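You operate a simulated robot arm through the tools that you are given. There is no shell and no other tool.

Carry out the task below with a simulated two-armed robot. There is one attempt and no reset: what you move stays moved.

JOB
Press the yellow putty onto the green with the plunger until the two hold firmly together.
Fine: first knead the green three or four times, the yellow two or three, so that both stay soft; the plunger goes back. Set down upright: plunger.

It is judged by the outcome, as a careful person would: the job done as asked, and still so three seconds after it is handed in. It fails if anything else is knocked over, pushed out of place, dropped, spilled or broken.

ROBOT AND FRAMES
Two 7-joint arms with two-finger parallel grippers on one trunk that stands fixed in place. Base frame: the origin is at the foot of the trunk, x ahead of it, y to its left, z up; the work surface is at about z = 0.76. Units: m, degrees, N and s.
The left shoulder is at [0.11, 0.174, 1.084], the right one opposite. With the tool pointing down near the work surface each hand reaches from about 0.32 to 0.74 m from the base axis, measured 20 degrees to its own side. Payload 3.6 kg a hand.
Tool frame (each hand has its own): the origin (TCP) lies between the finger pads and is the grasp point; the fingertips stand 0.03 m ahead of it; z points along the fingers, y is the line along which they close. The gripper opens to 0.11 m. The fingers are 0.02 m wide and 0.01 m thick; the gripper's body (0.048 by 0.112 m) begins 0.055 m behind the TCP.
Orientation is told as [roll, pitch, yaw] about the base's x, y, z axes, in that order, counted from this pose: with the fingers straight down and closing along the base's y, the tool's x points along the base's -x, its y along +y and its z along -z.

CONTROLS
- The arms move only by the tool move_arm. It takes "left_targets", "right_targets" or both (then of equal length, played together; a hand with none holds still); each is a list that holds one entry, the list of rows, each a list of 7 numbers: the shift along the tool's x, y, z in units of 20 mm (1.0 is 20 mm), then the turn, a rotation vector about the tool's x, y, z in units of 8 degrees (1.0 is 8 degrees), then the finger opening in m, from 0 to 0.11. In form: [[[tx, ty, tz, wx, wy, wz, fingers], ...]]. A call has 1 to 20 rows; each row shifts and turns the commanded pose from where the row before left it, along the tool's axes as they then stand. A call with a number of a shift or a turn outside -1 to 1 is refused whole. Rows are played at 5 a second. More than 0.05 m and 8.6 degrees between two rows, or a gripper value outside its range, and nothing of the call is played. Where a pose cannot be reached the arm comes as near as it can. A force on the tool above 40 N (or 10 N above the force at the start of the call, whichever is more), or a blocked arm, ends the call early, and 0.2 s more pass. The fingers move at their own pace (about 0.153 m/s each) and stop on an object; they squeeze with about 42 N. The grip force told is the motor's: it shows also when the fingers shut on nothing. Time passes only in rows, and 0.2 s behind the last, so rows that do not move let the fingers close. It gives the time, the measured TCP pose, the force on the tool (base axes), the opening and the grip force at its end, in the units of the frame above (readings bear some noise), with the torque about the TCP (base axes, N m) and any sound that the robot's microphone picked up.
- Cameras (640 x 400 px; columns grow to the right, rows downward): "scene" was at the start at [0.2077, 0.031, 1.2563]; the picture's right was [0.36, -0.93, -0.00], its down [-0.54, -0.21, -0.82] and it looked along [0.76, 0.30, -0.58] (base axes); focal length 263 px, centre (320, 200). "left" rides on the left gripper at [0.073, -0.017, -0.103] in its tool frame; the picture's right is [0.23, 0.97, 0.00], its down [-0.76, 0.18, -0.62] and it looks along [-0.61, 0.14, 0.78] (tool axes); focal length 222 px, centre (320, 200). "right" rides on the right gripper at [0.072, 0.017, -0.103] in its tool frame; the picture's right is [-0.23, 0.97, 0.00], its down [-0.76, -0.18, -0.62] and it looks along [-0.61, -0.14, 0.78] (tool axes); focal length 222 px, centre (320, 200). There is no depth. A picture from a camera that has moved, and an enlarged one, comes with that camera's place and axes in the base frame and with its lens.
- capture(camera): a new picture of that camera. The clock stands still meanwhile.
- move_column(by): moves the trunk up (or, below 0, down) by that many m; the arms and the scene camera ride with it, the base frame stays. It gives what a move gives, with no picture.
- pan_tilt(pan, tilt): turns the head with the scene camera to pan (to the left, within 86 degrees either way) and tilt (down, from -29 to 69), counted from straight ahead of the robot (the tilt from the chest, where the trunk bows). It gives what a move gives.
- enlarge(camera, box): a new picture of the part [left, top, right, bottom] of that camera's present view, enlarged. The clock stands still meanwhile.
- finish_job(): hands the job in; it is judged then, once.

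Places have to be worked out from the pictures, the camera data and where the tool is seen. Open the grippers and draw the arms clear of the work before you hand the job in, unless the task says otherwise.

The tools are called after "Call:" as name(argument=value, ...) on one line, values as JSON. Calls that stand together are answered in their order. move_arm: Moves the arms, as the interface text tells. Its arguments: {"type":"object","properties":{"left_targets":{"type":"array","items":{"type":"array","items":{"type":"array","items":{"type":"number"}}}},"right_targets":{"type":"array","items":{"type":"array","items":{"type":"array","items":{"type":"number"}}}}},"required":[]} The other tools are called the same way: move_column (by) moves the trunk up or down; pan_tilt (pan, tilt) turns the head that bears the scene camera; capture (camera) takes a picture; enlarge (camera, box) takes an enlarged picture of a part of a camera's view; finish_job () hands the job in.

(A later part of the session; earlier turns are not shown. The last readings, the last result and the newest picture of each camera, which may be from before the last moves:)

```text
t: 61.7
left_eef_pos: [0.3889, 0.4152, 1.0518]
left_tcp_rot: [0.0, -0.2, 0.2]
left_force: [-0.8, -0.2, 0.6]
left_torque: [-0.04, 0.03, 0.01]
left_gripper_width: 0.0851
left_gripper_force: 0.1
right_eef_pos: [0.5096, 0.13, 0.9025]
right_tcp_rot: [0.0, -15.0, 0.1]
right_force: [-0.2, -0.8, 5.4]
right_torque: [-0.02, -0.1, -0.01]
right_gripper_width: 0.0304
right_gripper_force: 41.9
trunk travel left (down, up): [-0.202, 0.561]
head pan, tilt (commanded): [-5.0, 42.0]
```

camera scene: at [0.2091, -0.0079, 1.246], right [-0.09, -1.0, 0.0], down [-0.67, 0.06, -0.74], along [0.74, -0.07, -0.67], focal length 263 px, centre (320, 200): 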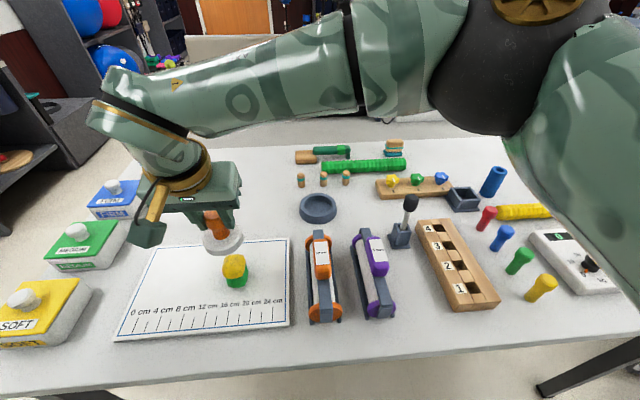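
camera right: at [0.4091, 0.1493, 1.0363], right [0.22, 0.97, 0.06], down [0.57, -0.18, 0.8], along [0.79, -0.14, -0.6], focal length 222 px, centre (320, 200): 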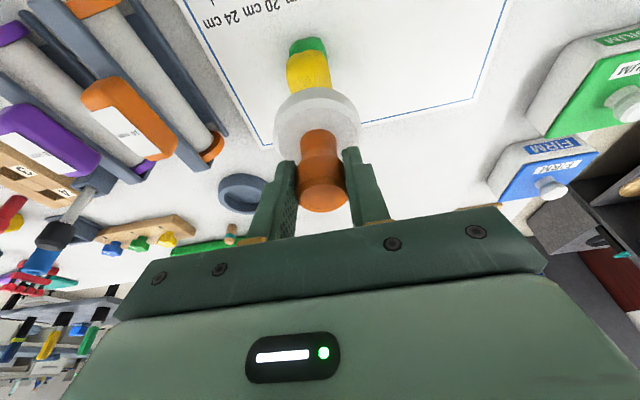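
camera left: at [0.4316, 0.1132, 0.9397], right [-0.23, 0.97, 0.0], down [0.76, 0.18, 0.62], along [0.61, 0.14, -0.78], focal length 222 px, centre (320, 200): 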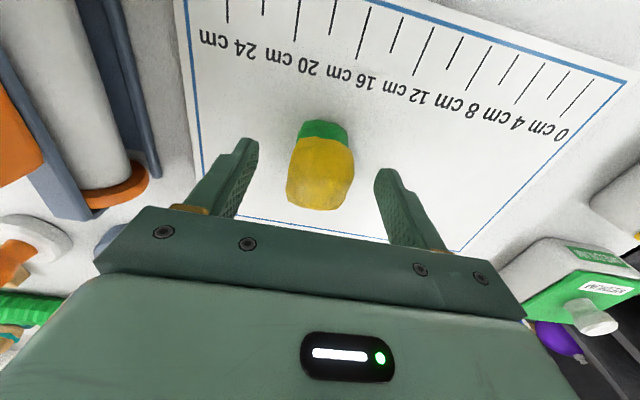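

Contact began at ≈0.907 with ~6 N and the force stays flat while descending. I look to see whether the putty is squashing or something is shifting.

Call:
enlarge(camera="scene", box=[174, 195, 294, 295])

Call:
enlarge(camera="right", box=[240, 20, 400, 220])

Call:
capture(camera="left")

```text
4.00 times, centred on (234, 245) of scene
camera zoom: at [0.2087, -0.0081, 1.246], right [-0.09, -1.0, 0.0], down [-0.67, 0.06, -0.74], along [0.74, -0.06, -0.67], focal length 1051 px, centre (664, 20)
```

zoom: 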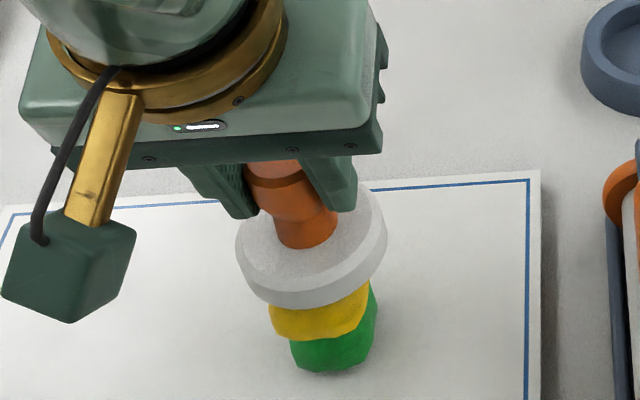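

```text
2.00 times, centred on (320, 120) of right
camera zoom: at [0.4129, 0.1466, 0.982], right [0.22, 0.97, 0.06], down [0.57, -0.18, 0.8], along [0.79, -0.14, -0.6], focal length 444 px, centre (320, 360)
```

zoom: 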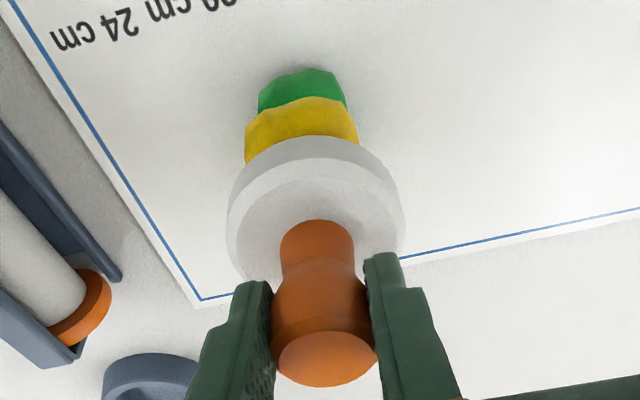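

```text
taken
camera left: at [0.3144, 0.3978, 1.1534], right [-0.23, 0.97, 0.0], down [0.76, 0.18, 0.62], along [0.61, 0.14, -0.78], focal length 222 px, centre (320, 200)
```

left: 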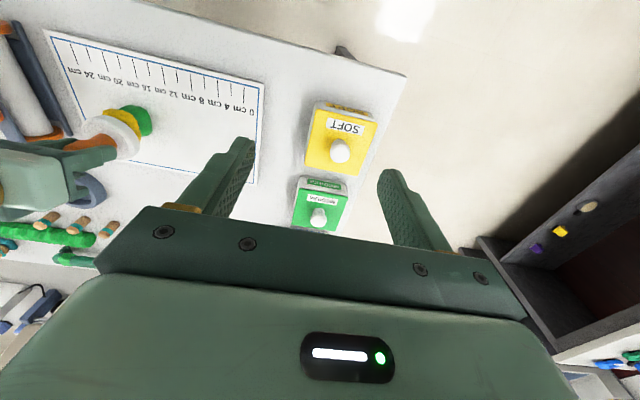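

The yellow is visibly spreading under the disc and remains on the green. I keep pressing in 2–3 mm steps, watching force.

Call:
move_arm(right_targets=[[[0.0388, 0, 0.145, 0, 0, 0, 0.02], [0, 0, 0, 0, 0, 0, 0.02]]])

Call:
move_arm(right_targets=[[[0.0388, 0, 0.145, 0, 0, 0, 0.02], [0, 0, 0, 0, 0, 0, 0.02], [0, 0, 0, 0, 0, 0, 0.02]]])

Call:
enlarge(camera="scene", box=[174, 195, 294, 295])

Call:
enlarge(camera="right", box=[240, 20, 400, 220])

```text
t: 62.3
left_eef_pos: [0.3884, 0.4146, 1.051]
left_tcp_rot: [-0.1, -0.1, 0.0]
left_force: [0.6, 0.4, -0.8]
left_torque: [0.0, -0.02, -0.01]
left_gripper_width: 0.0847
left_gripper_force: 0.0
right_eef_pos: [0.5094, 0.1297, 0.8975]
right_tcp_rot: [0.0, -15.0, -0.1]
right_force: [2.7, 0.6, 6.1]
right_torque: [0.13, -0.07, 0.01]
right_gripper_width: 0.0303
right_gripper_force: 41.8
trunk travel left (down, up): [-0.202, 0.561]
head pan, tilt (commanded): [-5.0, 42.0]
```

```text
t: 63.1
left_eef_pos: [0.3889, 0.4155, 1.0518]
left_tcp_rot: [-0.2, -0.1, 0.1]
left_force: [0.2, 0.4, -0.3]
left_torque: [-0.04, -0.02, 0.01]
left_gripper_width: 0.0851
left_gripper_force: 0.1
right_eef_pos: [0.5104, 0.1291, 0.8959]
right_tcp_rot: [0.0, -15.0, 0.0]
right_force: [1.8, 1.0, 4.4]
right_torque: [0.18, -0.08, 0.02]
right_gripper_width: 0.0308
right_gripper_force: 41.8
trunk travel left (down, up): [-0.202, 0.561]
head pan, tilt (commanded): [-5.0, 42.0]
```

```text
4.00 times, centred on (234, 245) of scene
camera zoom: at [0.2088, -0.008, 1.246], right [-0.09, -1.0, 0.0], down [-0.67, 0.06, -0.74], along [0.74, -0.07, -0.67], focal length 1051 px, centre (664, 20)
```

zoom: 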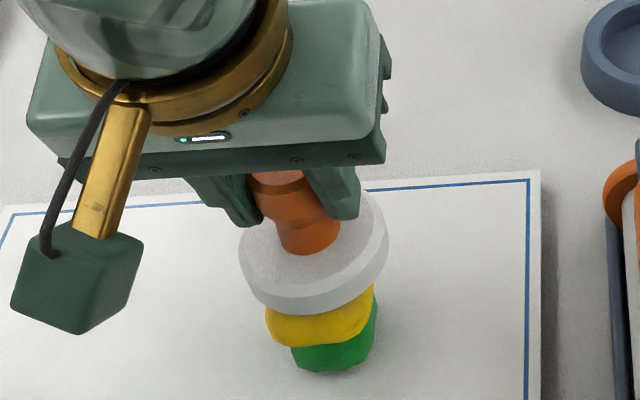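

```text
2.00 times, centred on (320, 120) of right
camera zoom: at [0.4129, 0.1465, 0.9761], right [0.22, 0.97, 0.06], down [0.57, -0.18, 0.8], along [0.79, -0.14, -0.6], focal length 444 px, centre (320, 360)
```

zoom: 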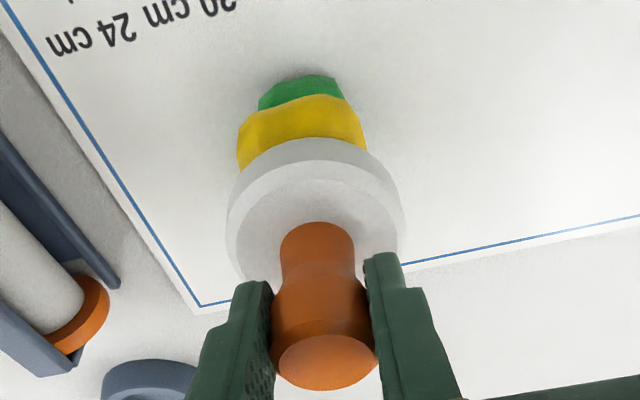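

The yellow flattens softly onto the green with only ~5 N. I press further and hold to see how the force builds up.

Call:
move_arm(right_targets=[[[0.0388, 0, 0.145, 0, 0, 0, 0.02], [0, 0, 0, 0, 0, 0, 0.02], [0, 0, 0, 0, 0, 0, 0.02], [0, 0, 0, 0, 0, 0, 0.02]]])

Call:
move_arm(right_targets=[[[0.0388, 0, 0.145, 0, 0, 0, 0.02], [0, 0, 0, 0, 0, 0, 0.02], [0, 0, 0, 0, 0, 0, 0.02], [0, 0, 0, 0, 0, 0, 0.02]]])

Call:
enlarge(camera="scene", box=[174, 195, 294, 295])

Call:
enlarge(camera="right", box=[240, 20, 400, 220])

```text
t: 64.1
left_eef_pos: [0.3883, 0.4145, 1.0499]
left_tcp_rot: [-0.1, -0.1, 0.2]
left_force: [-0.5, -0.5, 1.0]
left_torque: [-0.01, 0.0, 0.0]
left_gripper_width: 0.0851
left_gripper_force: 0.0
right_eef_pos: [0.5098, 0.1291, 0.8909]
right_tcp_rot: [0.1, -15.0, 0.0]
right_force: [0.7, -0.9, 2.3]
right_torque: [-0.05, -0.08, 0.0]
right_gripper_width: 0.0308
right_gripper_force: 42.0
trunk travel left (down, up): [-0.202, 0.561]
head pan, tilt (commanded): [-5.0, 42.0]
```

```text
t: 65.1
left_eef_pos: [0.3888, 0.415, 1.0498]
left_tcp_rot: [-0.2, 0.0, 0.1]
left_force: [-0.3, 0.1, -0.5]
left_torque: [0.04, 0.0, -0.02]
left_gripper_width: 0.085
left_gripper_force: 0.1
right_eef_pos: [0.5103, 0.1287, 0.8895]
right_tcp_rot: [0.0, -15.0, 0.1]
right_force: [-0.3, -1.5, 3.1]
right_torque: [-0.12, -0.12, -0.05]
right_gripper_width: 0.0306
right_gripper_force: 42.1
trunk travel left (down, up): [-0.202, 0.561]
head pan, tilt (commanded): [-5.0, 42.0]
```

```text
4.00 times, centred on (234, 245) of scene
camera zoom: at [0.2088, -0.0081, 1.246], right [-0.09, -1.0, 0.0], down [-0.67, 0.06, -0.74], along [0.74, -0.06, -0.67], focal length 1051 px, centre (664, 20)
```

zoom: 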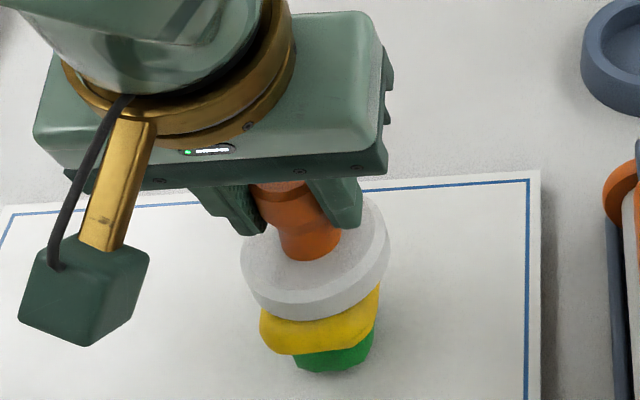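

```text
2.00 times, centred on (320, 120) of right
camera zoom: at [0.4129, 0.1466, 0.97], right [0.22, 0.97, 0.06], down [0.57, -0.18, 0.8], along [0.79, -0.14, -0.6], focal length 444 px, centre (320, 360)
```

zoom: 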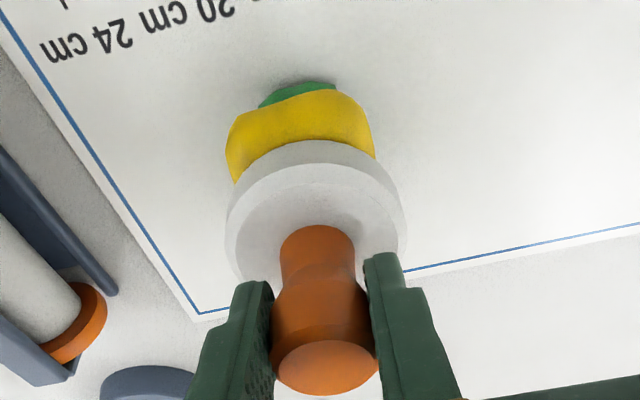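

The yellow has spread noticeably and force relaxed to ~3 N. Before pressing more I check the contact from the left hand's camera.

Call:
enlarge(camera="left", box=[80, 80, 200, 180])

Call:
enlarge(camera="scene", box=[214, 235, 274, 295])

```text
4.00 times, centred on (140, 130) of left
camera zoom: at [0.3145, 0.3977, 1.1534], right [-0.23, 0.97, 0.0], down [0.76, 0.18, 0.62], along [0.61, 0.14, -0.78], focal length 888 px, centre (1040, 480)
```

zoom: 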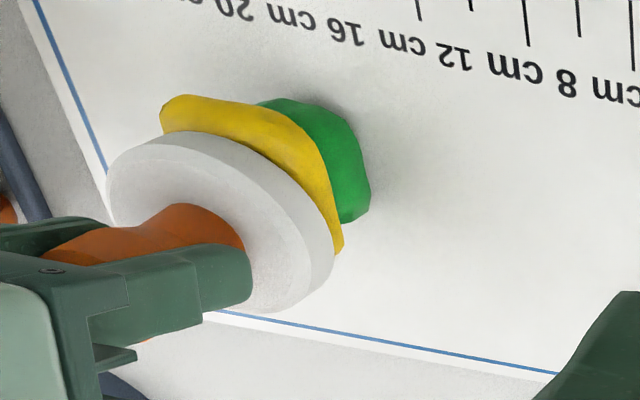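

```text
6.67 times, centred on (244, 265) of scene
camera zoom: at [0.2088, -0.0081, 1.246], right [-0.09, -1.0, 0.0], down [-0.67, 0.06, -0.74], along [0.74, -0.06, -0.67], focal length 1752 px, centre (827, -233)
```

zoom: 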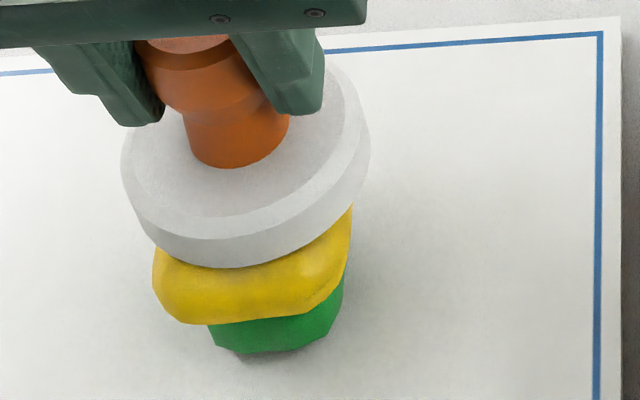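

The yellow is a broad slab well seated on the green. I press on a bit more firmly, with quicker steps, to build real pressure.

Call:
move_arm(right_targets=[[[0.0388, 0, 0.145, 0, 0, 0, 0.02], [0.0388, 0, 0.145, 0, 0, 0, 0.02]]])

Call:
enlarge(camera="scene", box=[214, 235, 274, 295])

Call:
enlarge(camera="left", box=[80, 80, 200, 180])

```text
t: 65.7
left_eef_pos: [0.388, 0.4148, 1.0524]
left_tcp_rot: [-0.1, -0.1, 0.1]
left_force: [0.2, -0.1, -0.2]
left_torque: [0.03, -0.05, 0.0]
left_gripper_width: 0.0848
left_gripper_force: 0.0
right_eef_pos: [0.5106, 0.1304, 0.8845]
right_tcp_rot: [0.0, -15.2, 0.2]
right_force: [0.2, 1.3, 13.9]
right_torque: [0.19, -0.08, -0.02]
right_gripper_width: 0.0305
right_gripper_force: 42.0
trunk travel left (down, up): [-0.202, 0.561]
head pan, tilt (commanded): [-5.0, 42.0]
```

```text
6.67 times, centred on (244, 265) of scene
camera zoom: at [0.2078, -0.0083, 1.2463], right [-0.09, -1.0, 0.0], down [-0.67, 0.06, -0.74], along [0.74, -0.06, -0.67], focal length 1752 px, centre (827, -233)
```

zoom: 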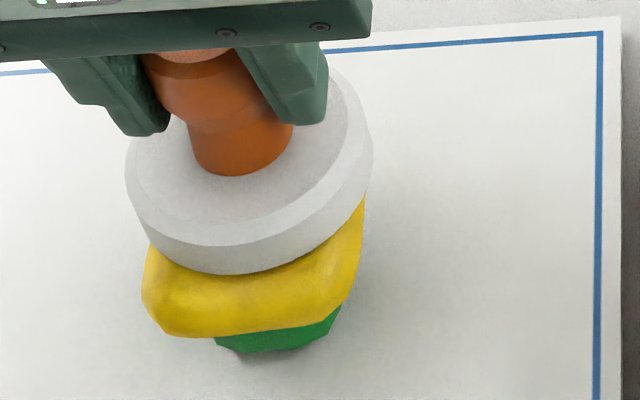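

```text
4.00 times, centred on (140, 130) of left
camera zoom: at [0.3136, 0.3976, 1.1539], right [-0.23, 0.97, 0.0], down [0.76, 0.18, 0.62], along [0.61, 0.14, -0.78], focal length 888 px, centre (1040, 480)
```

zoom: 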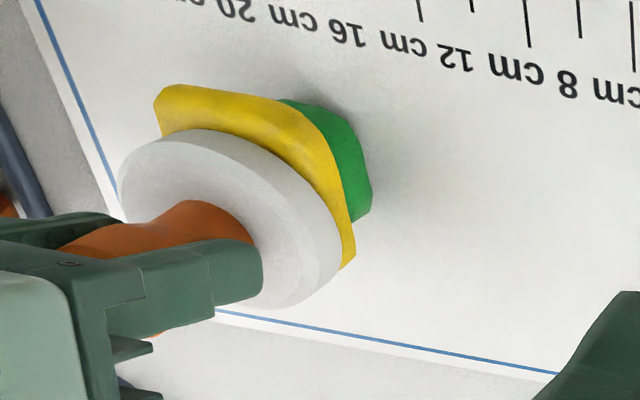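

Force rose to 14 N. I hold the pressure for two seconds to let the two bond and read the force afterwards.

Call:
move_arm(right_targets=[[[0, 0, 0, 0, 0, 0, 0.02], [0, 0, 0, 0, 0, 0, 0.02], [0, 0, 0, 0, 0, 0, 0.02], [0, 0, 0, 0, 0, 0, 0.02], [0, 0, 0, 0, 0, 0, 0.02], [0, 0, 0, 0, 0, 0, 0.02], [0, 0, 0, 0, 0, 0, 0.02], [0, 0, 0, 0, 0, 0, 0.02], [0, 0, 0, 0, 0, 0, 0.02]]])

Call:
enlarge(camera="scene", box=[214, 235, 274, 295])

```text
t: 67.7
left_eef_pos: [0.3895, 0.4144, 1.051]
left_tcp_rot: [-0.2, -0.1, 0.1]
left_force: [1.3, -0.1, 0.0]
left_torque: [-0.02, 0.02, 0.0]
left_gripper_width: 0.0845
left_gripper_force: 0.0
right_eef_pos: [0.5108, 0.1294, 0.8824]
right_tcp_rot: [0.0, -15.0, 0.0]
right_force: [0.0, 0.8, 0.0]
right_torque: [0.02, 0.01, 0.01]
right_gripper_width: 0.0305
right_gripper_force: 42.1
trunk travel left (down, up): [-0.202, 0.561]
head pan, tilt (commanded): [-5.0, 42.0]
```

```text
6.67 times, centred on (244, 265) of scene
camera zoom: at [0.209, -0.008, 1.246], right [-0.09, -1.0, 0.0], down [-0.67, 0.06, -0.74], along [0.74, -0.07, -0.67], focal length 1752 px, centre (827, -233)
```

zoom: 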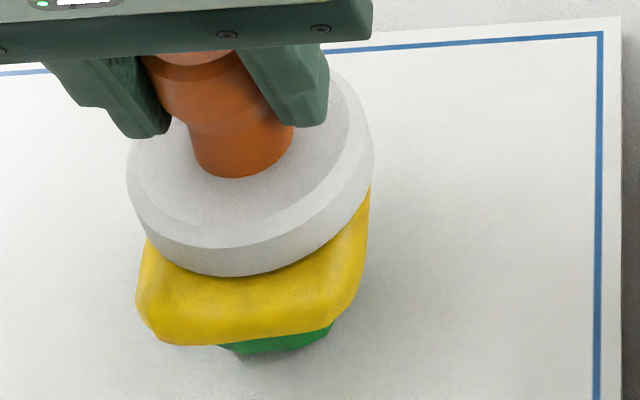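

Force has relaxed to ~0 as the yellow flowed, so the putty follows the plunger. I give one more quick 5 mm press to reach a higher pressure and read it at once.

Call:
move_arm(right_targets=[[[0.0647, 0, 0.2415, 0, 0, 0, 0.02]]])

Call:
enlarge(camera="left", box=[80, 80, 200, 180])

Call:
enlarge(camera="right", box=[240, 20, 400, 220])

```text
t: 68.1
left_eef_pos: [0.3867, 0.4138, 1.0513]
left_tcp_rot: [-0.2, -0.1, 0.1]
left_force: [0.8, 0.1, 0.9]
left_torque: [-0.01, 0.01, 0.01]
left_gripper_width: 0.0852
left_gripper_force: 0.1
right_eef_pos: [0.5102, 0.13, 0.8805]
right_tcp_rot: [0.1, -15.2, -0.1]
right_force: [-1.2, 0.7, 14.4]
right_torque: [0.26, 0.09, -0.05]
right_gripper_width: 0.0305
right_gripper_force: 41.7
trunk travel left (down, up): [-0.202, 0.561]
head pan, tilt (commanded): [-5.0, 42.0]
```

```text
4.00 times, centred on (140, 130) of left
camera zoom: at [0.3134, 0.3977, 1.1541], right [-0.23, 0.97, 0.0], down [0.76, 0.18, 0.63], along [0.61, 0.14, -0.78], focal length 888 px, centre (1040, 480)
```

zoom: 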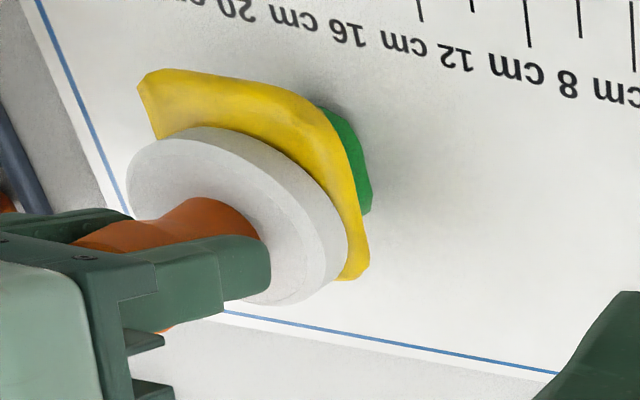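

```text
2.00 times, centred on (320, 120) of right
camera zoom: at [0.4128, 0.1464, 0.9608], right [0.22, 0.97, 0.06], down [0.57, -0.18, 0.8], along [0.79, -0.14, -0.6], focal length 444 px, centre (320, 360)
```

zoom: 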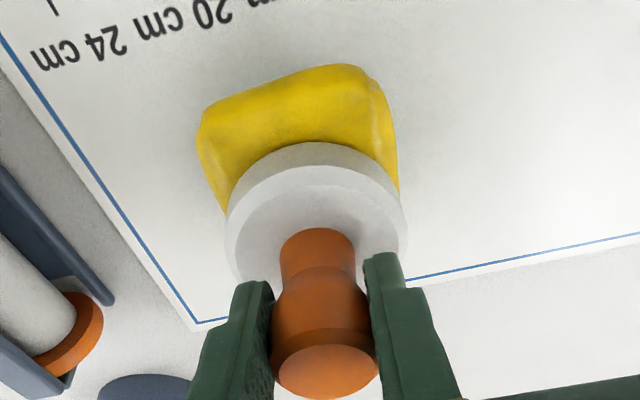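

Force 14 N again and the yellow now spreads fully over the green. I hold another second to see how it settles.

Call:
move_arm(right_targets=[[[0, 0, 0, 0, 0, 0, 0.02], [0, 0, 0, 0, 0, 0, 0.02]]])

Call:
move_arm(right_targets=[[[0, 0, 0, 0, 0, 0, 0.02], [0, 0, 0, 0, 0, 0, 0.02], [0, 0, 0, 0, 0, 0, 0.02]]])

Call:
enlarge(camera="scene", box=[204, 225, 284, 295])

Call:
enlarge(camera="right", box=[240, 20, 400, 220])

Call:
enlarge(camera="left", box=[80, 80, 200, 180])

```text
t: 68.7
left_eef_pos: [0.3888, 0.4155, 1.0498]
left_tcp_rot: [0.0, -0.2, 0.0]
left_force: [0.9, -0.4, -0.2]
left_torque: [-0.02, 0.01, -0.01]
left_gripper_width: 0.0848
left_gripper_force: 0.1
right_eef_pos: [0.5103, 0.1302, 0.8773]
right_tcp_rot: [0.0, -15.0, 0.1]
right_force: [1.7, 1.0, 4.6]
right_torque: [0.27, -0.19, -0.08]
right_gripper_width: 0.0305
right_gripper_force: 41.8
trunk travel left (down, up): [-0.202, 0.561]
head pan, tilt (commanded): [-5.0, 42.0]
```

```text
t: 69.5
left_eef_pos: [0.3895, 0.4143, 1.0499]
left_tcp_rot: [-0.1, -0.1, 0.1]
left_force: [0.5, 0.8, -0.3]
left_torque: [-0.02, 0.02, 0.01]
left_gripper_width: 0.0849
left_gripper_force: 0.1
right_eef_pos: [0.5092, 0.1304, 0.8771]
right_tcp_rot: [0.1, -15.0, 0.0]
right_force: [-1.1, 0.2, -1.0]
right_torque: [-0.02, 0.01, 0.02]
right_gripper_width: 0.0303
right_gripper_force: 41.7
trunk travel left (down, up): [-0.202, 0.561]
head pan, tilt (commanded): [-5.0, 42.0]
```

```text
5.71 times, centred on (244, 260) of scene
camera zoom: at [0.2091, -0.008, 1.2459], right [-0.09, -1.0, 0.0], down [-0.67, 0.06, -0.74], along [0.74, -0.07, -0.67], focal length 1502 px, centre (754, -143)
```

zoom: 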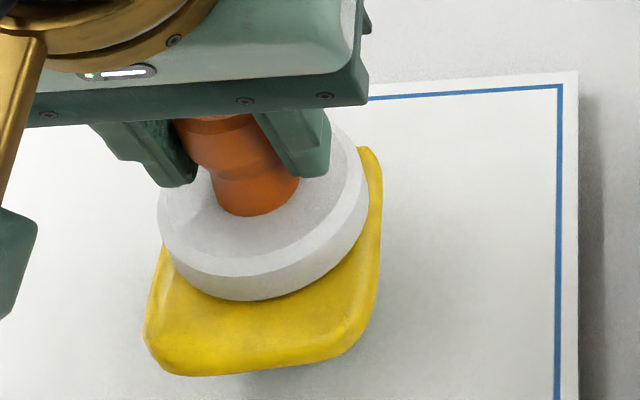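

```text
2.00 times, centred on (320, 120) of right
camera zoom: at [0.413, 0.1464, 0.9587], right [0.22, 0.97, 0.06], down [0.57, -0.18, 0.8], along [0.79, -0.14, -0.6], focal length 444 px, centre (320, 360)
```

zoom: 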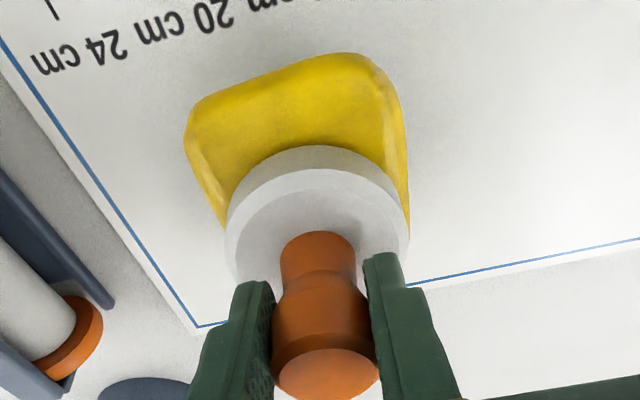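

```text
4.00 times, centred on (140, 130) of left
camera zoom: at [0.3148, 0.3978, 1.1532], right [-0.23, 0.97, 0.0], down [0.76, 0.18, 0.62], along [0.61, 0.14, -0.78], focal length 888 px, centre (1040, 480)
```

zoom: 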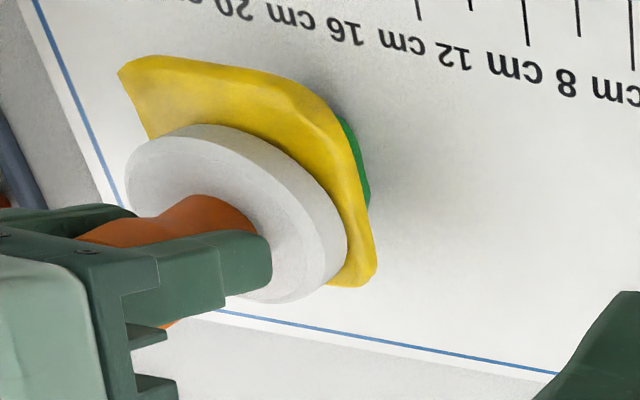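

The yellow is now a wide slab over the green and no force remains; pressing more would only flatten it. I lift the plunger gently a few mm and check that nothing sticks to it.

Call:
move_arm(right_targets=[[[-0.0388, 0, -0.145, 0, 0, 0, 0.02], [-0.0388, 0, -0.145, 0, 0, 0, 0.02], [0, 0, 0, 0, 0, 0, 0.02]]])

Call:
enlarge(camera="left", box=[80, 80, 200, 180])

Call:
enlarge(camera="scene", box=[204, 225, 284, 295])

```text
t: 70.3
left_eef_pos: [0.3897, 0.4162, 1.0507]
left_tcp_rot: [-0.1, -0.2, 0.2]
left_force: [0.8, 0.4, -0.3]
left_torque: [-0.04, 0.02, 0.01]
left_gripper_width: 0.0849
left_gripper_force: 0.0
right_eef_pos: [0.5108, 0.1295, 0.8831]
right_tcp_rot: [0.0, -15.0, 0.0]
right_force: [0.7, 0.1, -2.2]
right_torque: [-0.01, -0.01, 0.02]
right_gripper_width: 0.0301
right_gripper_force: 42.4
trunk travel left (down, up): [-0.202, 0.561]
head pan, tilt (commanded): [-5.0, 42.0]
```

```text
4.00 times, centred on (140, 130) of left
camera zoom: at [0.3148, 0.3979, 1.1533], right [-0.23, 0.97, 0.0], down [0.76, 0.18, 0.62], along [0.61, 0.14, -0.78], focal length 888 px, centre (1040, 480)
```

zoom: 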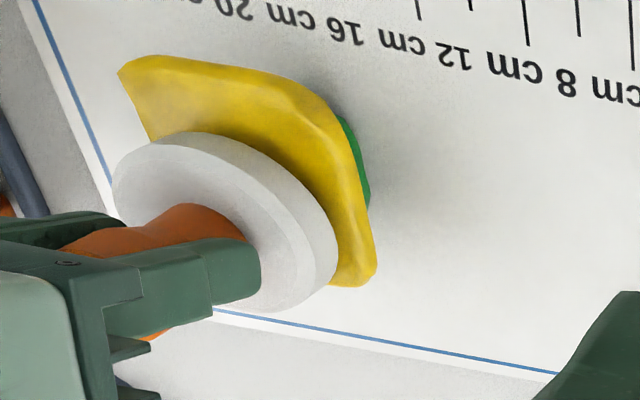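

```text
5.71 times, centred on (244, 260) of scene
camera zoom: at [0.2091, -0.008, 1.2459], right [-0.09, -1.0, 0.0], down [-0.67, 0.06, -0.74], along [0.74, -0.07, -0.67], focal length 1502 px, centre (754, -143)
```

zoom: 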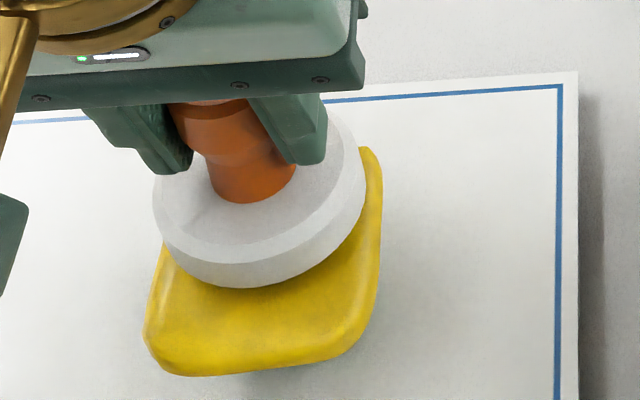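

The plunger came free with the yellow left in place. I lift it clear ~75 mm and inspect the putty.

Call:
move_arm(right_targets=[[[-0.194, 0, -0.724, 0, 0, 0, 0.02], [-0.194, 0, -0.724, 0, 0, 0, 0.02], [-0.194, 0, -0.724, 0, 0, 0, 0.02], [-0.194, 0, -0.724, 0, 0, 0, 0.02], [-0.194, 0, -0.724, 0, 0, 0, 0.02], [0, 0, 0, 0, 0, 0, 0.02]]])

Call:
enlarge(camera="left", box=[60, 50, 220, 180])

Call:
enlarge(camera="scene", box=[174, 195, 294, 295])

Call:
capture(camera="right")

```text
t: 71.7
left_eef_pos: [0.388, 0.4145, 1.05]
left_tcp_rot: [-0.1, -0.1, 0.1]
left_force: [-1.6, -0.5, 0.0]
left_torque: [-0.02, 0.04, 0.0]
left_gripper_width: 0.0849
left_gripper_force: 0.1
right_eef_pos: [0.5109, 0.1302, 0.9608]
right_tcp_rot: [0.0, -15.0, -0.2]
right_force: [-0.4, 0.1, -1.3]
right_torque: [-0.02, 0.0, 0.0]
right_gripper_width: 0.03
right_gripper_force: 42.1
trunk travel left (down, up): [-0.202, 0.561]
head pan, tilt (commanded): [-5.0, 42.0]
```

```text
3.08 times, centred on (140, 115) of left
camera zoom: at [0.3149, 0.3979, 1.1532], right [-0.23, 0.97, 0.0], down [0.76, 0.18, 0.62], along [0.61, 0.14, -0.78], focal length 684 px, centre (874, 462)
```

zoom: 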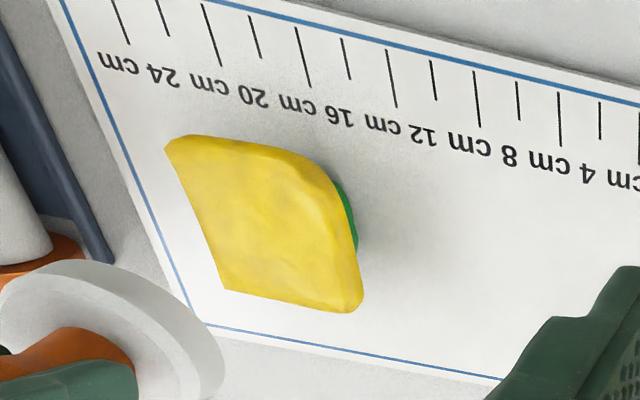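

```text
4.00 times, centred on (234, 245) of scene
camera zoom: at [0.2093, -0.008, 1.2459], right [-0.09, -1.0, 0.0], down [-0.67, 0.06, -0.74], along [0.74, -0.07, -0.67], focal length 1051 px, centre (664, 20)
```

zoom: 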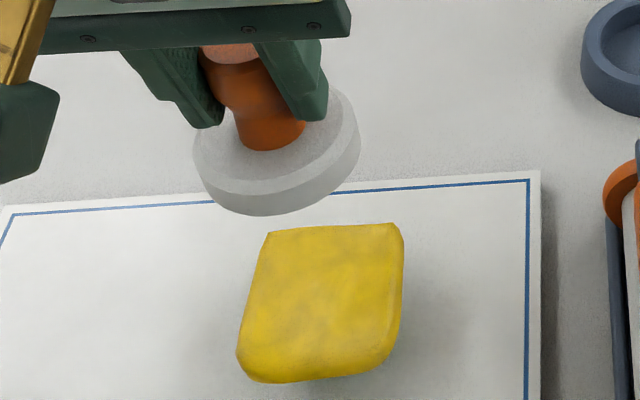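

```text
taken
camera right: at [0.413, 0.1468, 1.041], right [0.22, 0.97, 0.06], down [0.57, -0.18, 0.8], along [0.79, -0.14, -0.6], focal length 222 px, centre (320, 200)
```

right: 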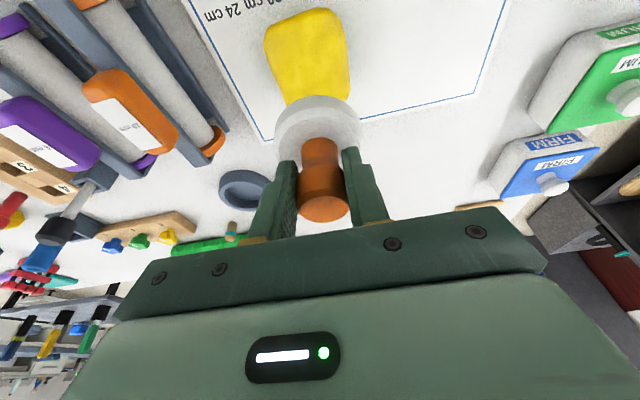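

The yellow slab lies flat and centred on the green. I now carry the plunger back toward its original spot, stopping above at TCP ≈[0.693, -0.163, 0.93].

Call:
move_arm(right_targets=[[[-0.496, -0.864, 0.1, 0, 0, 0, 0.02], [-0.496, -0.864, 0.12, 0, 0, 0, 0.02], [-0.496, -0.864, 0.12, 0, 0, 0, 0.02], [-0.496, -0.864, 0.15, 0, 0, 0, 0.02], [-0.496, -0.864, 0.2, 0, 0, 0, 0.02], [-0.496, -0.864, 0.2, 0, 0, 0, 0.02], [-0.496, -0.864, 0.2, 0, 0, 0, 0.02], [-0.496, -0.864, 0.2, 0, 0, 0, 0.02], [-0.496, -0.864, 0.2, 0, 0, 0, 0.02], [-0.496, -0.864, 0.2, 0, 0, 0, 0.02], [-0.496, -0.864, 0.25, 0, 0, 0, 0.02], [-0.496, -0.864, 0.25, 0, 0, 0, 0.02], [-0.496, -0.864, 0.25, 0, 0, 0, 0.02], [-0.496, -0.864, 0.3, 0, 0, 0, 0.02], [-0.496, -0.864, 0.3, 0, 0, 0, 0.02], [-0.496, -0.864, 0.4, 0, 0, 0, 0.02], [-0.496, -0.864, 0.4, 0, 0, 0, 0.02], [0, 0, 0, 0, 0, 0, 0.02], [0, 0, 0, 0, 0, 0, 0.02]]])

Call:
capture(camera="scene")

Call:
capture(camera="right")

```text
t: 75.7
left_eef_pos: [0.3892, 0.4141, 1.0515]
left_tcp_rot: [-0.1, -0.1, 0.1]
left_force: [0.1, 0.2, 0.0]
left_torque: [-0.04, 0.05, -0.01]
left_gripper_width: 0.0849
left_gripper_force: 0.1
right_eef_pos: [0.6927, -0.1652, 0.9293]
right_tcp_rot: [-0.1, -15.0, 0.0]
right_force: [-0.2, 0.4, -1.9]
right_torque: [0.01, -0.01, 0.02]
right_gripper_width: 0.0299
right_gripper_force: 42.1
trunk travel left (down, up): [-0.202, 0.561]
head pan, tilt (commanded): [-5.0, 42.0]
```

```text
taken
camera scene: at [0.2093, -0.0083, 1.2459], right [-0.09, -1.0, 0.0], down [-0.67, 0.06, -0.74], along [0.74, -0.06, -0.67], focal length 263 px, centre (320, 200)
```

scene: 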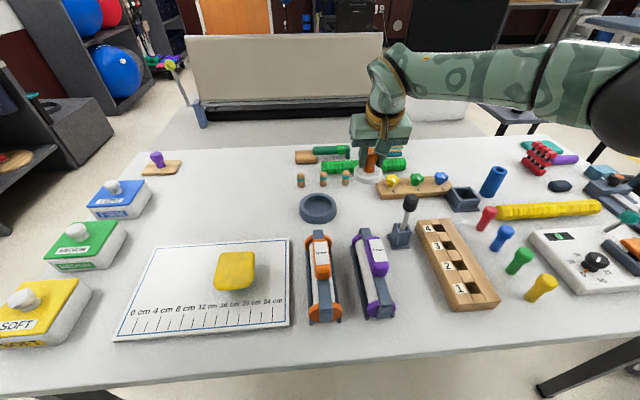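

```text
taken
camera right: at [0.5955, -0.1482, 1.0093], right [0.22, 0.97, 0.06], down [0.57, -0.18, 0.8], along [0.79, -0.14, -0.6], focal length 222 px, centre (320, 200)
```

right: 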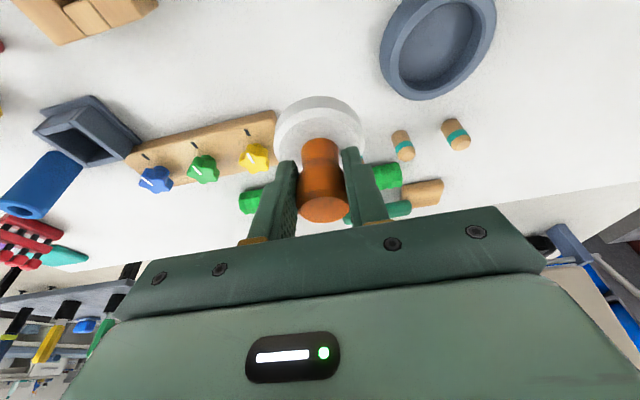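

Everything else stands as before, and the plunger sits ~3 mm higher in the grip. I lower it ~99 mm to just above the table, then finish in small steps on force.

Call:
move_arm(right_targets=[[[0.183, 0, 0.683, 0, 0, 0, 0.02], [0.183, 0, 0.683, 0, 0, 0, 0.02], [0.183, 0, 0.683, 0, 0, 0, 0.02], [0.183, 0, 0.683, 0, 0, 0, 0.02], [0.183, 0, 0.683, 0, 0, 0, 0.02], [0.183, 0, 0.683, 0, 0, 0, 0.02], [0.183, 0, 0.683, 0, 0, 0, 0.02], [0, 0, 0, 0, 0, 0, 0.02]]])

Call:
enlarge(camera="scene", box=[300, 130, 440, 235])

Call:
capture(camera="right")

```text
t: 77.5
left_eef_pos: [0.3889, 0.4159, 1.0504]
left_tcp_rot: [-0.1, -0.1, 0.0]
left_force: [0.2, -0.4, 0.1]
left_torque: [0.0, 0.01, -0.02]
left_gripper_width: 0.0849
left_gripper_force: 0.0
right_eef_pos: [0.6934, -0.1638, 0.8287]
right_tcp_rot: [0.0, -14.9, -0.1]
right_force: [-0.2, 0.2, -1.4]
right_torque: [-0.01, -0.01, 0.01]
right_gripper_width: 0.0299
right_gripper_force: 41.9
trunk travel left (down, up): [-0.202, 0.561]
head pan, tilt (commanded): [-5.0, 42.0]
```

```text
3.81 times, centred on (370, 182) of scene
camera zoom: at [0.2091, -0.0082, 1.246], right [-0.09, -1.0, 0.0], down [-0.67, 0.06, -0.74], along [0.74, -0.06, -0.67], focal length 1001 px, centre (130, 267)
```

zoom: 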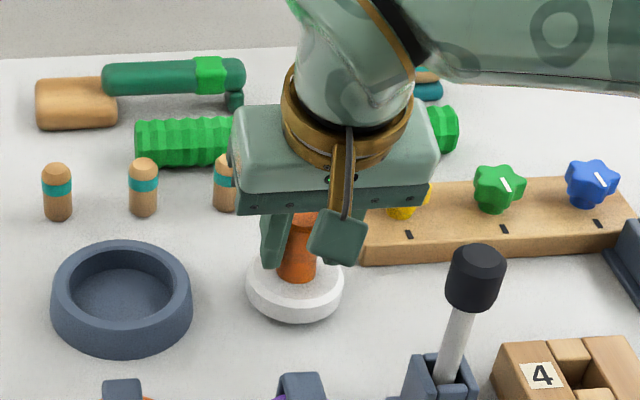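

```text
taken
camera right: at [0.5957, -0.1478, 0.9098], right [0.22, 0.97, 0.06], down [0.57, -0.18, 0.8], along [0.79, -0.14, -0.6], focal length 222 px, centre (320, 200)
```

right: 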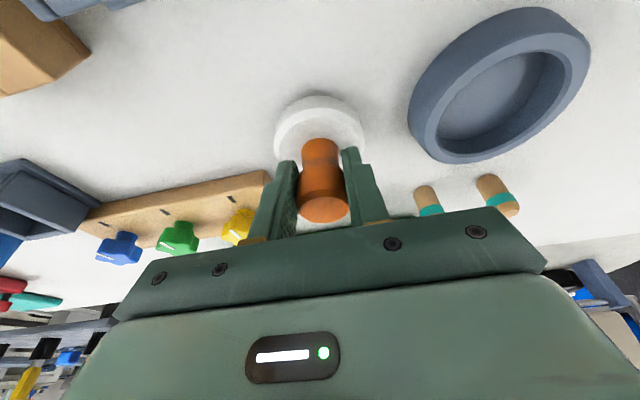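

The disc hovers over its original spot (same pixel columns as before). I lower in small steps until it touches the table.

Call:
move_arm(right_targets=[[[0.052, 0, 0.193, 0, 0, 0, 0.02], [0.039, 0, 0.145, 0, 0, 0, 0.02], [0, 0, 0, 0, 0, 0, 0.02]]])

Call:
move_arm(right_targets=[[[0.026, 0, 0.0966, 0, 0, 0, 0.02], [0, 0, 0, 0, 0, 0, 0.02]]])

Call:
move_arm(right_targets=[[[0.0194, 0, 0.0725, 0, 0, 0, 0.02], [0, 0, 0, 0, 0, 0, 0.02]]])

```text
t: 78.3
left_eef_pos: [0.3896, 0.4143, 1.0504]
left_tcp_rot: [-0.1, -0.2, 0.2]
left_force: [0.0, 0.4, 0.3]
left_torque: [0.0, -0.01, -0.02]
left_gripper_width: 0.085
left_gripper_force: 0.0
right_eef_pos: [0.6924, -0.1644, 0.8222]
right_tcp_rot: [-0.1, -15.0, -0.2]
right_force: [0.3, 0.4, -0.8]
right_torque: [-0.02, 0.0, 0.0]
right_gripper_width: 0.0294
right_gripper_force: 42.3
trunk travel left (down, up): [-0.202, 0.561]
head pan, tilt (commanded): [-5.0, 42.0]
```

```text
t: 78.9
left_eef_pos: [0.3885, 0.415, 1.0509]
left_tcp_rot: [-0.1, -0.1, 0.1]
left_force: [-0.4, 0.0, -0.9]
left_torque: [0.01, 0.01, 0.01]
left_gripper_width: 0.085
left_gripper_force: 0.1
right_eef_pos: [0.6935, -0.1649, 0.8215]
right_tcp_rot: [0.0, -15.2, -0.1]
right_force: [0.5, -0.7, 6.3]
right_torque: [-0.25, -0.05, -0.05]
right_gripper_width: 0.0298
right_gripper_force: 42.3
trunk travel left (down, up): [-0.202, 0.561]
head pan, tilt (commanded): [-5.0, 42.0]
```

```text
t: 79.5
left_eef_pos: [0.3878, 0.4168, 1.0514]
left_tcp_rot: [-0.1, -0.2, 0.1]
left_force: [0.4, -1.1, 0.6]
left_torque: [0.02, 0.01, 0.01]
left_gripper_width: 0.0849
left_gripper_force: 0.1
right_eef_pos: [0.6926, -0.1638, 0.8212]
right_tcp_rot: [0.0, -15.3, -0.1]
right_force: [3.5, -1.6, 17.2]
right_torque: [-0.33, 0.0, -0.02]
right_gripper_width: 0.0294
right_gripper_force: 41.8
trunk travel left (down, up): [-0.202, 0.561]
head pan, tilt (commanded): [-5.0, 42.0]
```

The disc is seated on the table (17 N). I back off ~2 mm of command to relax the load, then open the fingers.

Call:
move_arm(right_targets=[[[-0.026, 0, -0.0966, 0, 0, 0, 0.02], [0, 0, 0, 0, 0, 0, 0.02]]])

Call:
capture(camera="right")

Call:
enlarge(camera="scene", box=[300, 130, 440, 235])

```text
t: 80.1
left_eef_pos: [0.3888, 0.414, 1.051]
left_tcp_rot: [0.0, -0.2, 0.2]
left_force: [0.0, 0.3, 0.5]
left_torque: [0.01, -0.03, -0.04]
left_gripper_width: 0.0851
left_gripper_force: 0.0
right_eef_pos: [0.6922, -0.1638, 0.8215]
right_tcp_rot: [0.0, -15.2, 0.0]
right_force: [3.9, 0.4, 12.1]
right_torque: [-0.31, -0.51, 0.07]
right_gripper_width: 0.0294
right_gripper_force: 41.9
trunk travel left (down, up): [-0.202, 0.561]
head pan, tilt (commanded): [-5.0, 42.0]
```

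```text
taken
camera right: at [0.5946, -0.1475, 0.9023], right [0.22, 0.97, 0.06], down [0.57, -0.18, 0.8], along [0.79, -0.14, -0.6], focal length 222 px, centre (320, 200)
```

right: 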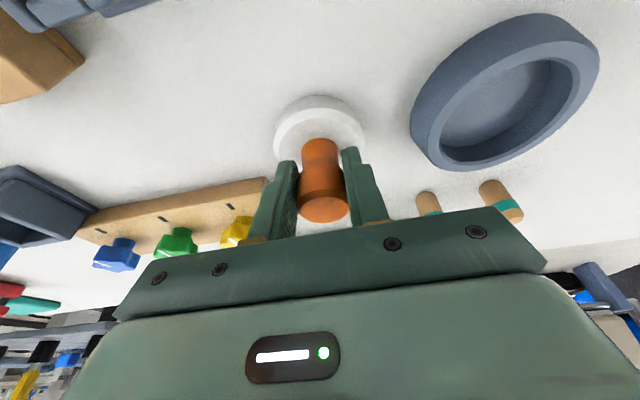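

```text
3.81 times, centred on (370, 182) of scene
camera zoom: at [0.2083, -0.0079, 1.2461], right [-0.09, -1.0, 0.0], down [-0.67, 0.06, -0.74], along [0.74, -0.07, -0.67], focal length 1001 px, centre (130, 267)
```

zoom: 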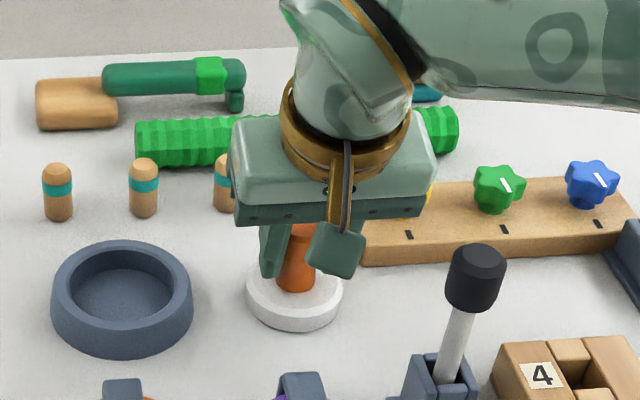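

The disc rests flat at its original place. I ease a little more and open the fingers.

Call:
move_arm(right_targets=[[[-0.02, 0, -0.0725, 0, 0, 0, 0.02], [0, 0, 0, 0, 0, 0, 0.02], [0, 0, 0, 0, 0, 0, 0.045], [0, 0, 0, 0, 0, 0, 0.07], [0, 0, 0, 0, 0, 0, 0.07]]])

Call:
capture(camera="right")

Call:
enlarge(camera="scene", box=[300, 130, 440, 235])

```text
t: 81.3
left_eef_pos: [0.389, 0.4147, 1.0497]
left_tcp_rot: [-0.1, -0.1, 0.1]
left_force: [0.6, 0.9, 0.8]
left_torque: [0.02, -0.01, 0.01]
left_gripper_width: 0.0851
left_gripper_force: 0.0
right_eef_pos: [0.6923, -0.1649, 0.8228]
right_tcp_rot: [0.0, -15.0, -0.1]
right_force: [0.3, -0.1, -0.8]
right_torque: [0.02, 0.0, -0.03]
right_gripper_width: 0.0701
right_gripper_force: 0.0
trunk travel left (down, up): [-0.202, 0.561]
head pan, tilt (commanded): [-5.0, 42.0]
```

```text
taken
camera right: at [0.595, -0.1482, 0.9032], right [0.22, 0.97, 0.06], down [0.57, -0.18, 0.8], along [0.79, -0.14, -0.6], focal length 222 px, centre (320, 200)
```

right: 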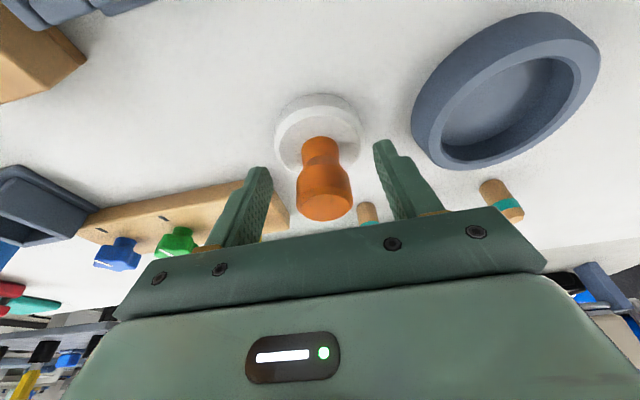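

```text
3.81 times, centred on (370, 182) of scene
camera zoom: at [0.209, -0.0082, 1.2459], right [-0.09, -1.0, 0.0], down [-0.67, 0.06, -0.74], along [0.74, -0.06, -0.67], focal length 1001 px, centre (130, 267)
```

zoom: 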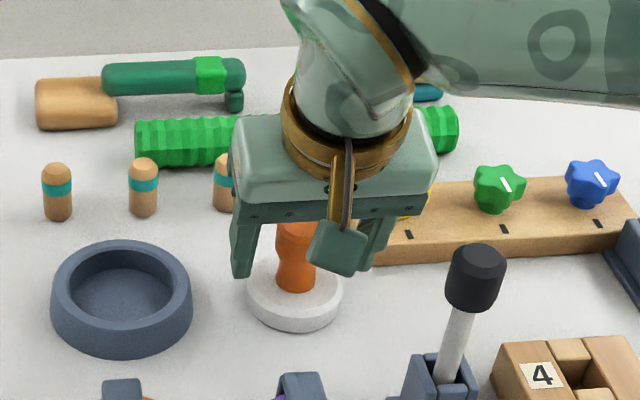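

The plunger stands upright at its original spot. I raise the right hand straight up, then back and away, untilt, and open.

Call:
move_arm(right_targets=[[[-0.13, 0, -0.483, 0, 0, 0, 0.075], [-0.259, 0, -0.966, 0, 0, 0, 0.075], [-0.259, 0, -0.966, 0, 0, 0, 0.075], [-0.259, 0, -0.966, 0, 0, 0, 0.075], [-0.259, 0, -0.966, 0, 0, 0, 0.075], [-0.259, 0, -0.966, 0, 0, 0, 0.075], [-0.13, 0, -0.483, 0, 0, 0, 0.075], [0.589, 0, -0.849, 0, 0, 0, 0.075], [0.589, 0, -0.849, 0, 0, 0, 0.075], [0.589, 0, -0.849, 0, 0, 0, 0.075], [0.589, 0, -0.849, 0, 0, 0, 0.075], [0.589, 0, -0.849, 0, 0, 0, 0.075], [0.9, 0, -0.4, 0, 0, 0, 0.075], [0.9, 0, -0.2, 0, 0, 0, 0.075], [0.9, 0, -0.2, 0, 0, 0, 0.075], [0.9, 0, -0.2, 0, 0, 0, 0.075], [0, 0, 0, 0, 0.94, 0, 0.11], [0, 0, 0, 0, 0.94, 0, 0.11], [0, 0, 0, 0, 0, 0, 0.11]]])

Call:
capture(camera="scene")

Call:
capture(camera="right")

```text
t: 85.3
left_eef_pos: [0.3889, 0.4156, 1.0512]
left_tcp_rot: [0.0, -0.1, 0.1]
left_force: [0.5, 0.5, 0.1]
left_torque: [0.0, 0.03, -0.04]
left_gripper_width: 0.085
left_gripper_force: 0.1
right_eef_pos: [0.5391, -0.1647, 1.0081]
right_tcp_rot: [0.0, 0.2, -0.1]
right_force: [-0.9, -0.1, -0.4]
right_torque: [-0.01, -0.02, 0.03]
right_gripper_width: 0.11
right_gripper_force: 0.2
trunk travel left (down, up): [-0.202, 0.561]
head pan, tilt (commanded): [-5.0, 42.0]
```

```text
taken
camera scene: at [0.2089, -0.0083, 1.246], right [-0.09, -1.0, 0.0], down [-0.67, 0.06, -0.74], along [0.74, -0.06, -0.67], focal length 263 px, centre (320, 200)
```

scene: 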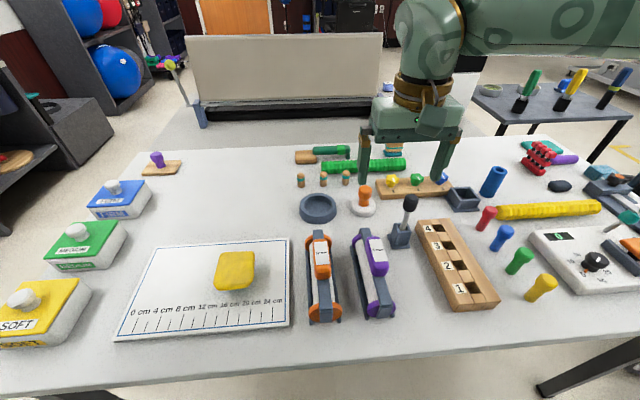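

```text
taken
camera right: at [0.4656, -0.1479, 1.1132], right [0.23, 0.97, 0.0], down [0.76, -0.18, 0.62], along [0.61, -0.14, -0.78], focal length 222 px, centre (320, 200)
```

right: 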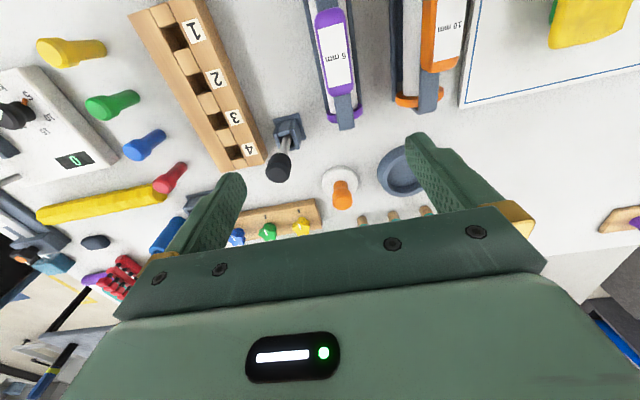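

The plunger stands where it was and nothing else moved. I look closely at the pressed putty from all cameras to judge the bond.

Call:
enlarge(camera="scene", box=[194, 235, 274, 305])

Call:
enlarge(camera="left", box=[80, 60, 180, 150])

Call:
enlarge(camera="right", box=[500, 0, 640, 90])

Call:
enlarge(camera="scene", box=[300, 150, 440, 255])

```text
5.71 times, centred on (234, 270) of scene
camera zoom: at [0.2089, -0.0083, 1.246], right [-0.09, -1.0, 0.0], down [-0.67, 0.06, -0.74], along [0.74, -0.06, -0.67], focal length 1502 px, centre (811, -200)
```

zoom: 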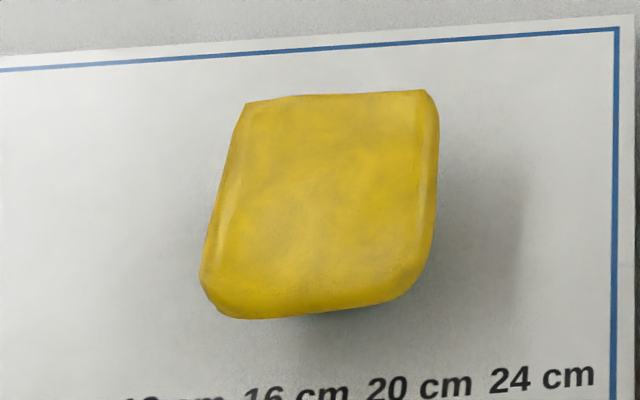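

```text
4.44 times, centred on (130, 105) of left
camera zoom: at [0.3146, 0.3976, 1.1534], right [-0.23, 0.97, 0.0], down [0.76, 0.18, 0.62], along [0.61, 0.14, -0.78], focal length 987 px, centre (1164, 622)
```

zoom: 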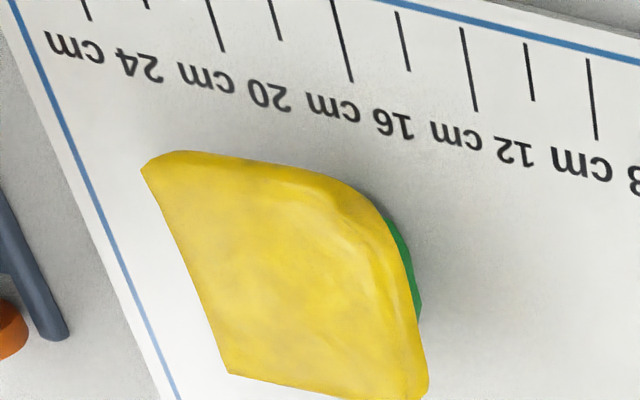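

```text
4.44 times, centred on (570, 45) of right
camera zoom: at [0.4656, -0.1479, 1.1132], right [0.23, 0.97, 0.0], down [0.76, -0.18, 0.62], along [0.61, -0.14, -0.78], focal length 987 px, centre (-791, 889)
```

zoom: 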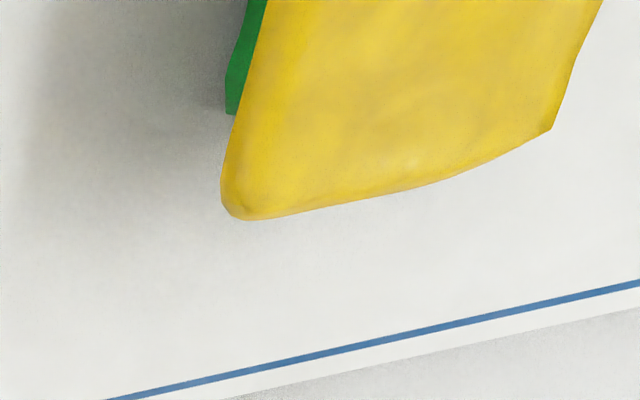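

```text
3.81 times, centred on (370, 202) of scene
camera zoom: at [0.2089, -0.0083, 1.246], right [-0.09, -1.0, 0.0], down [-0.67, 0.06, -0.74], along [0.74, -0.06, -0.67], focal length 1001 px, centre (130, 190)
```

zoom: 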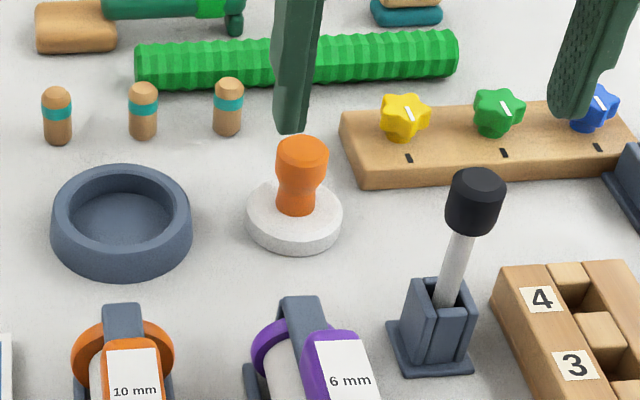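

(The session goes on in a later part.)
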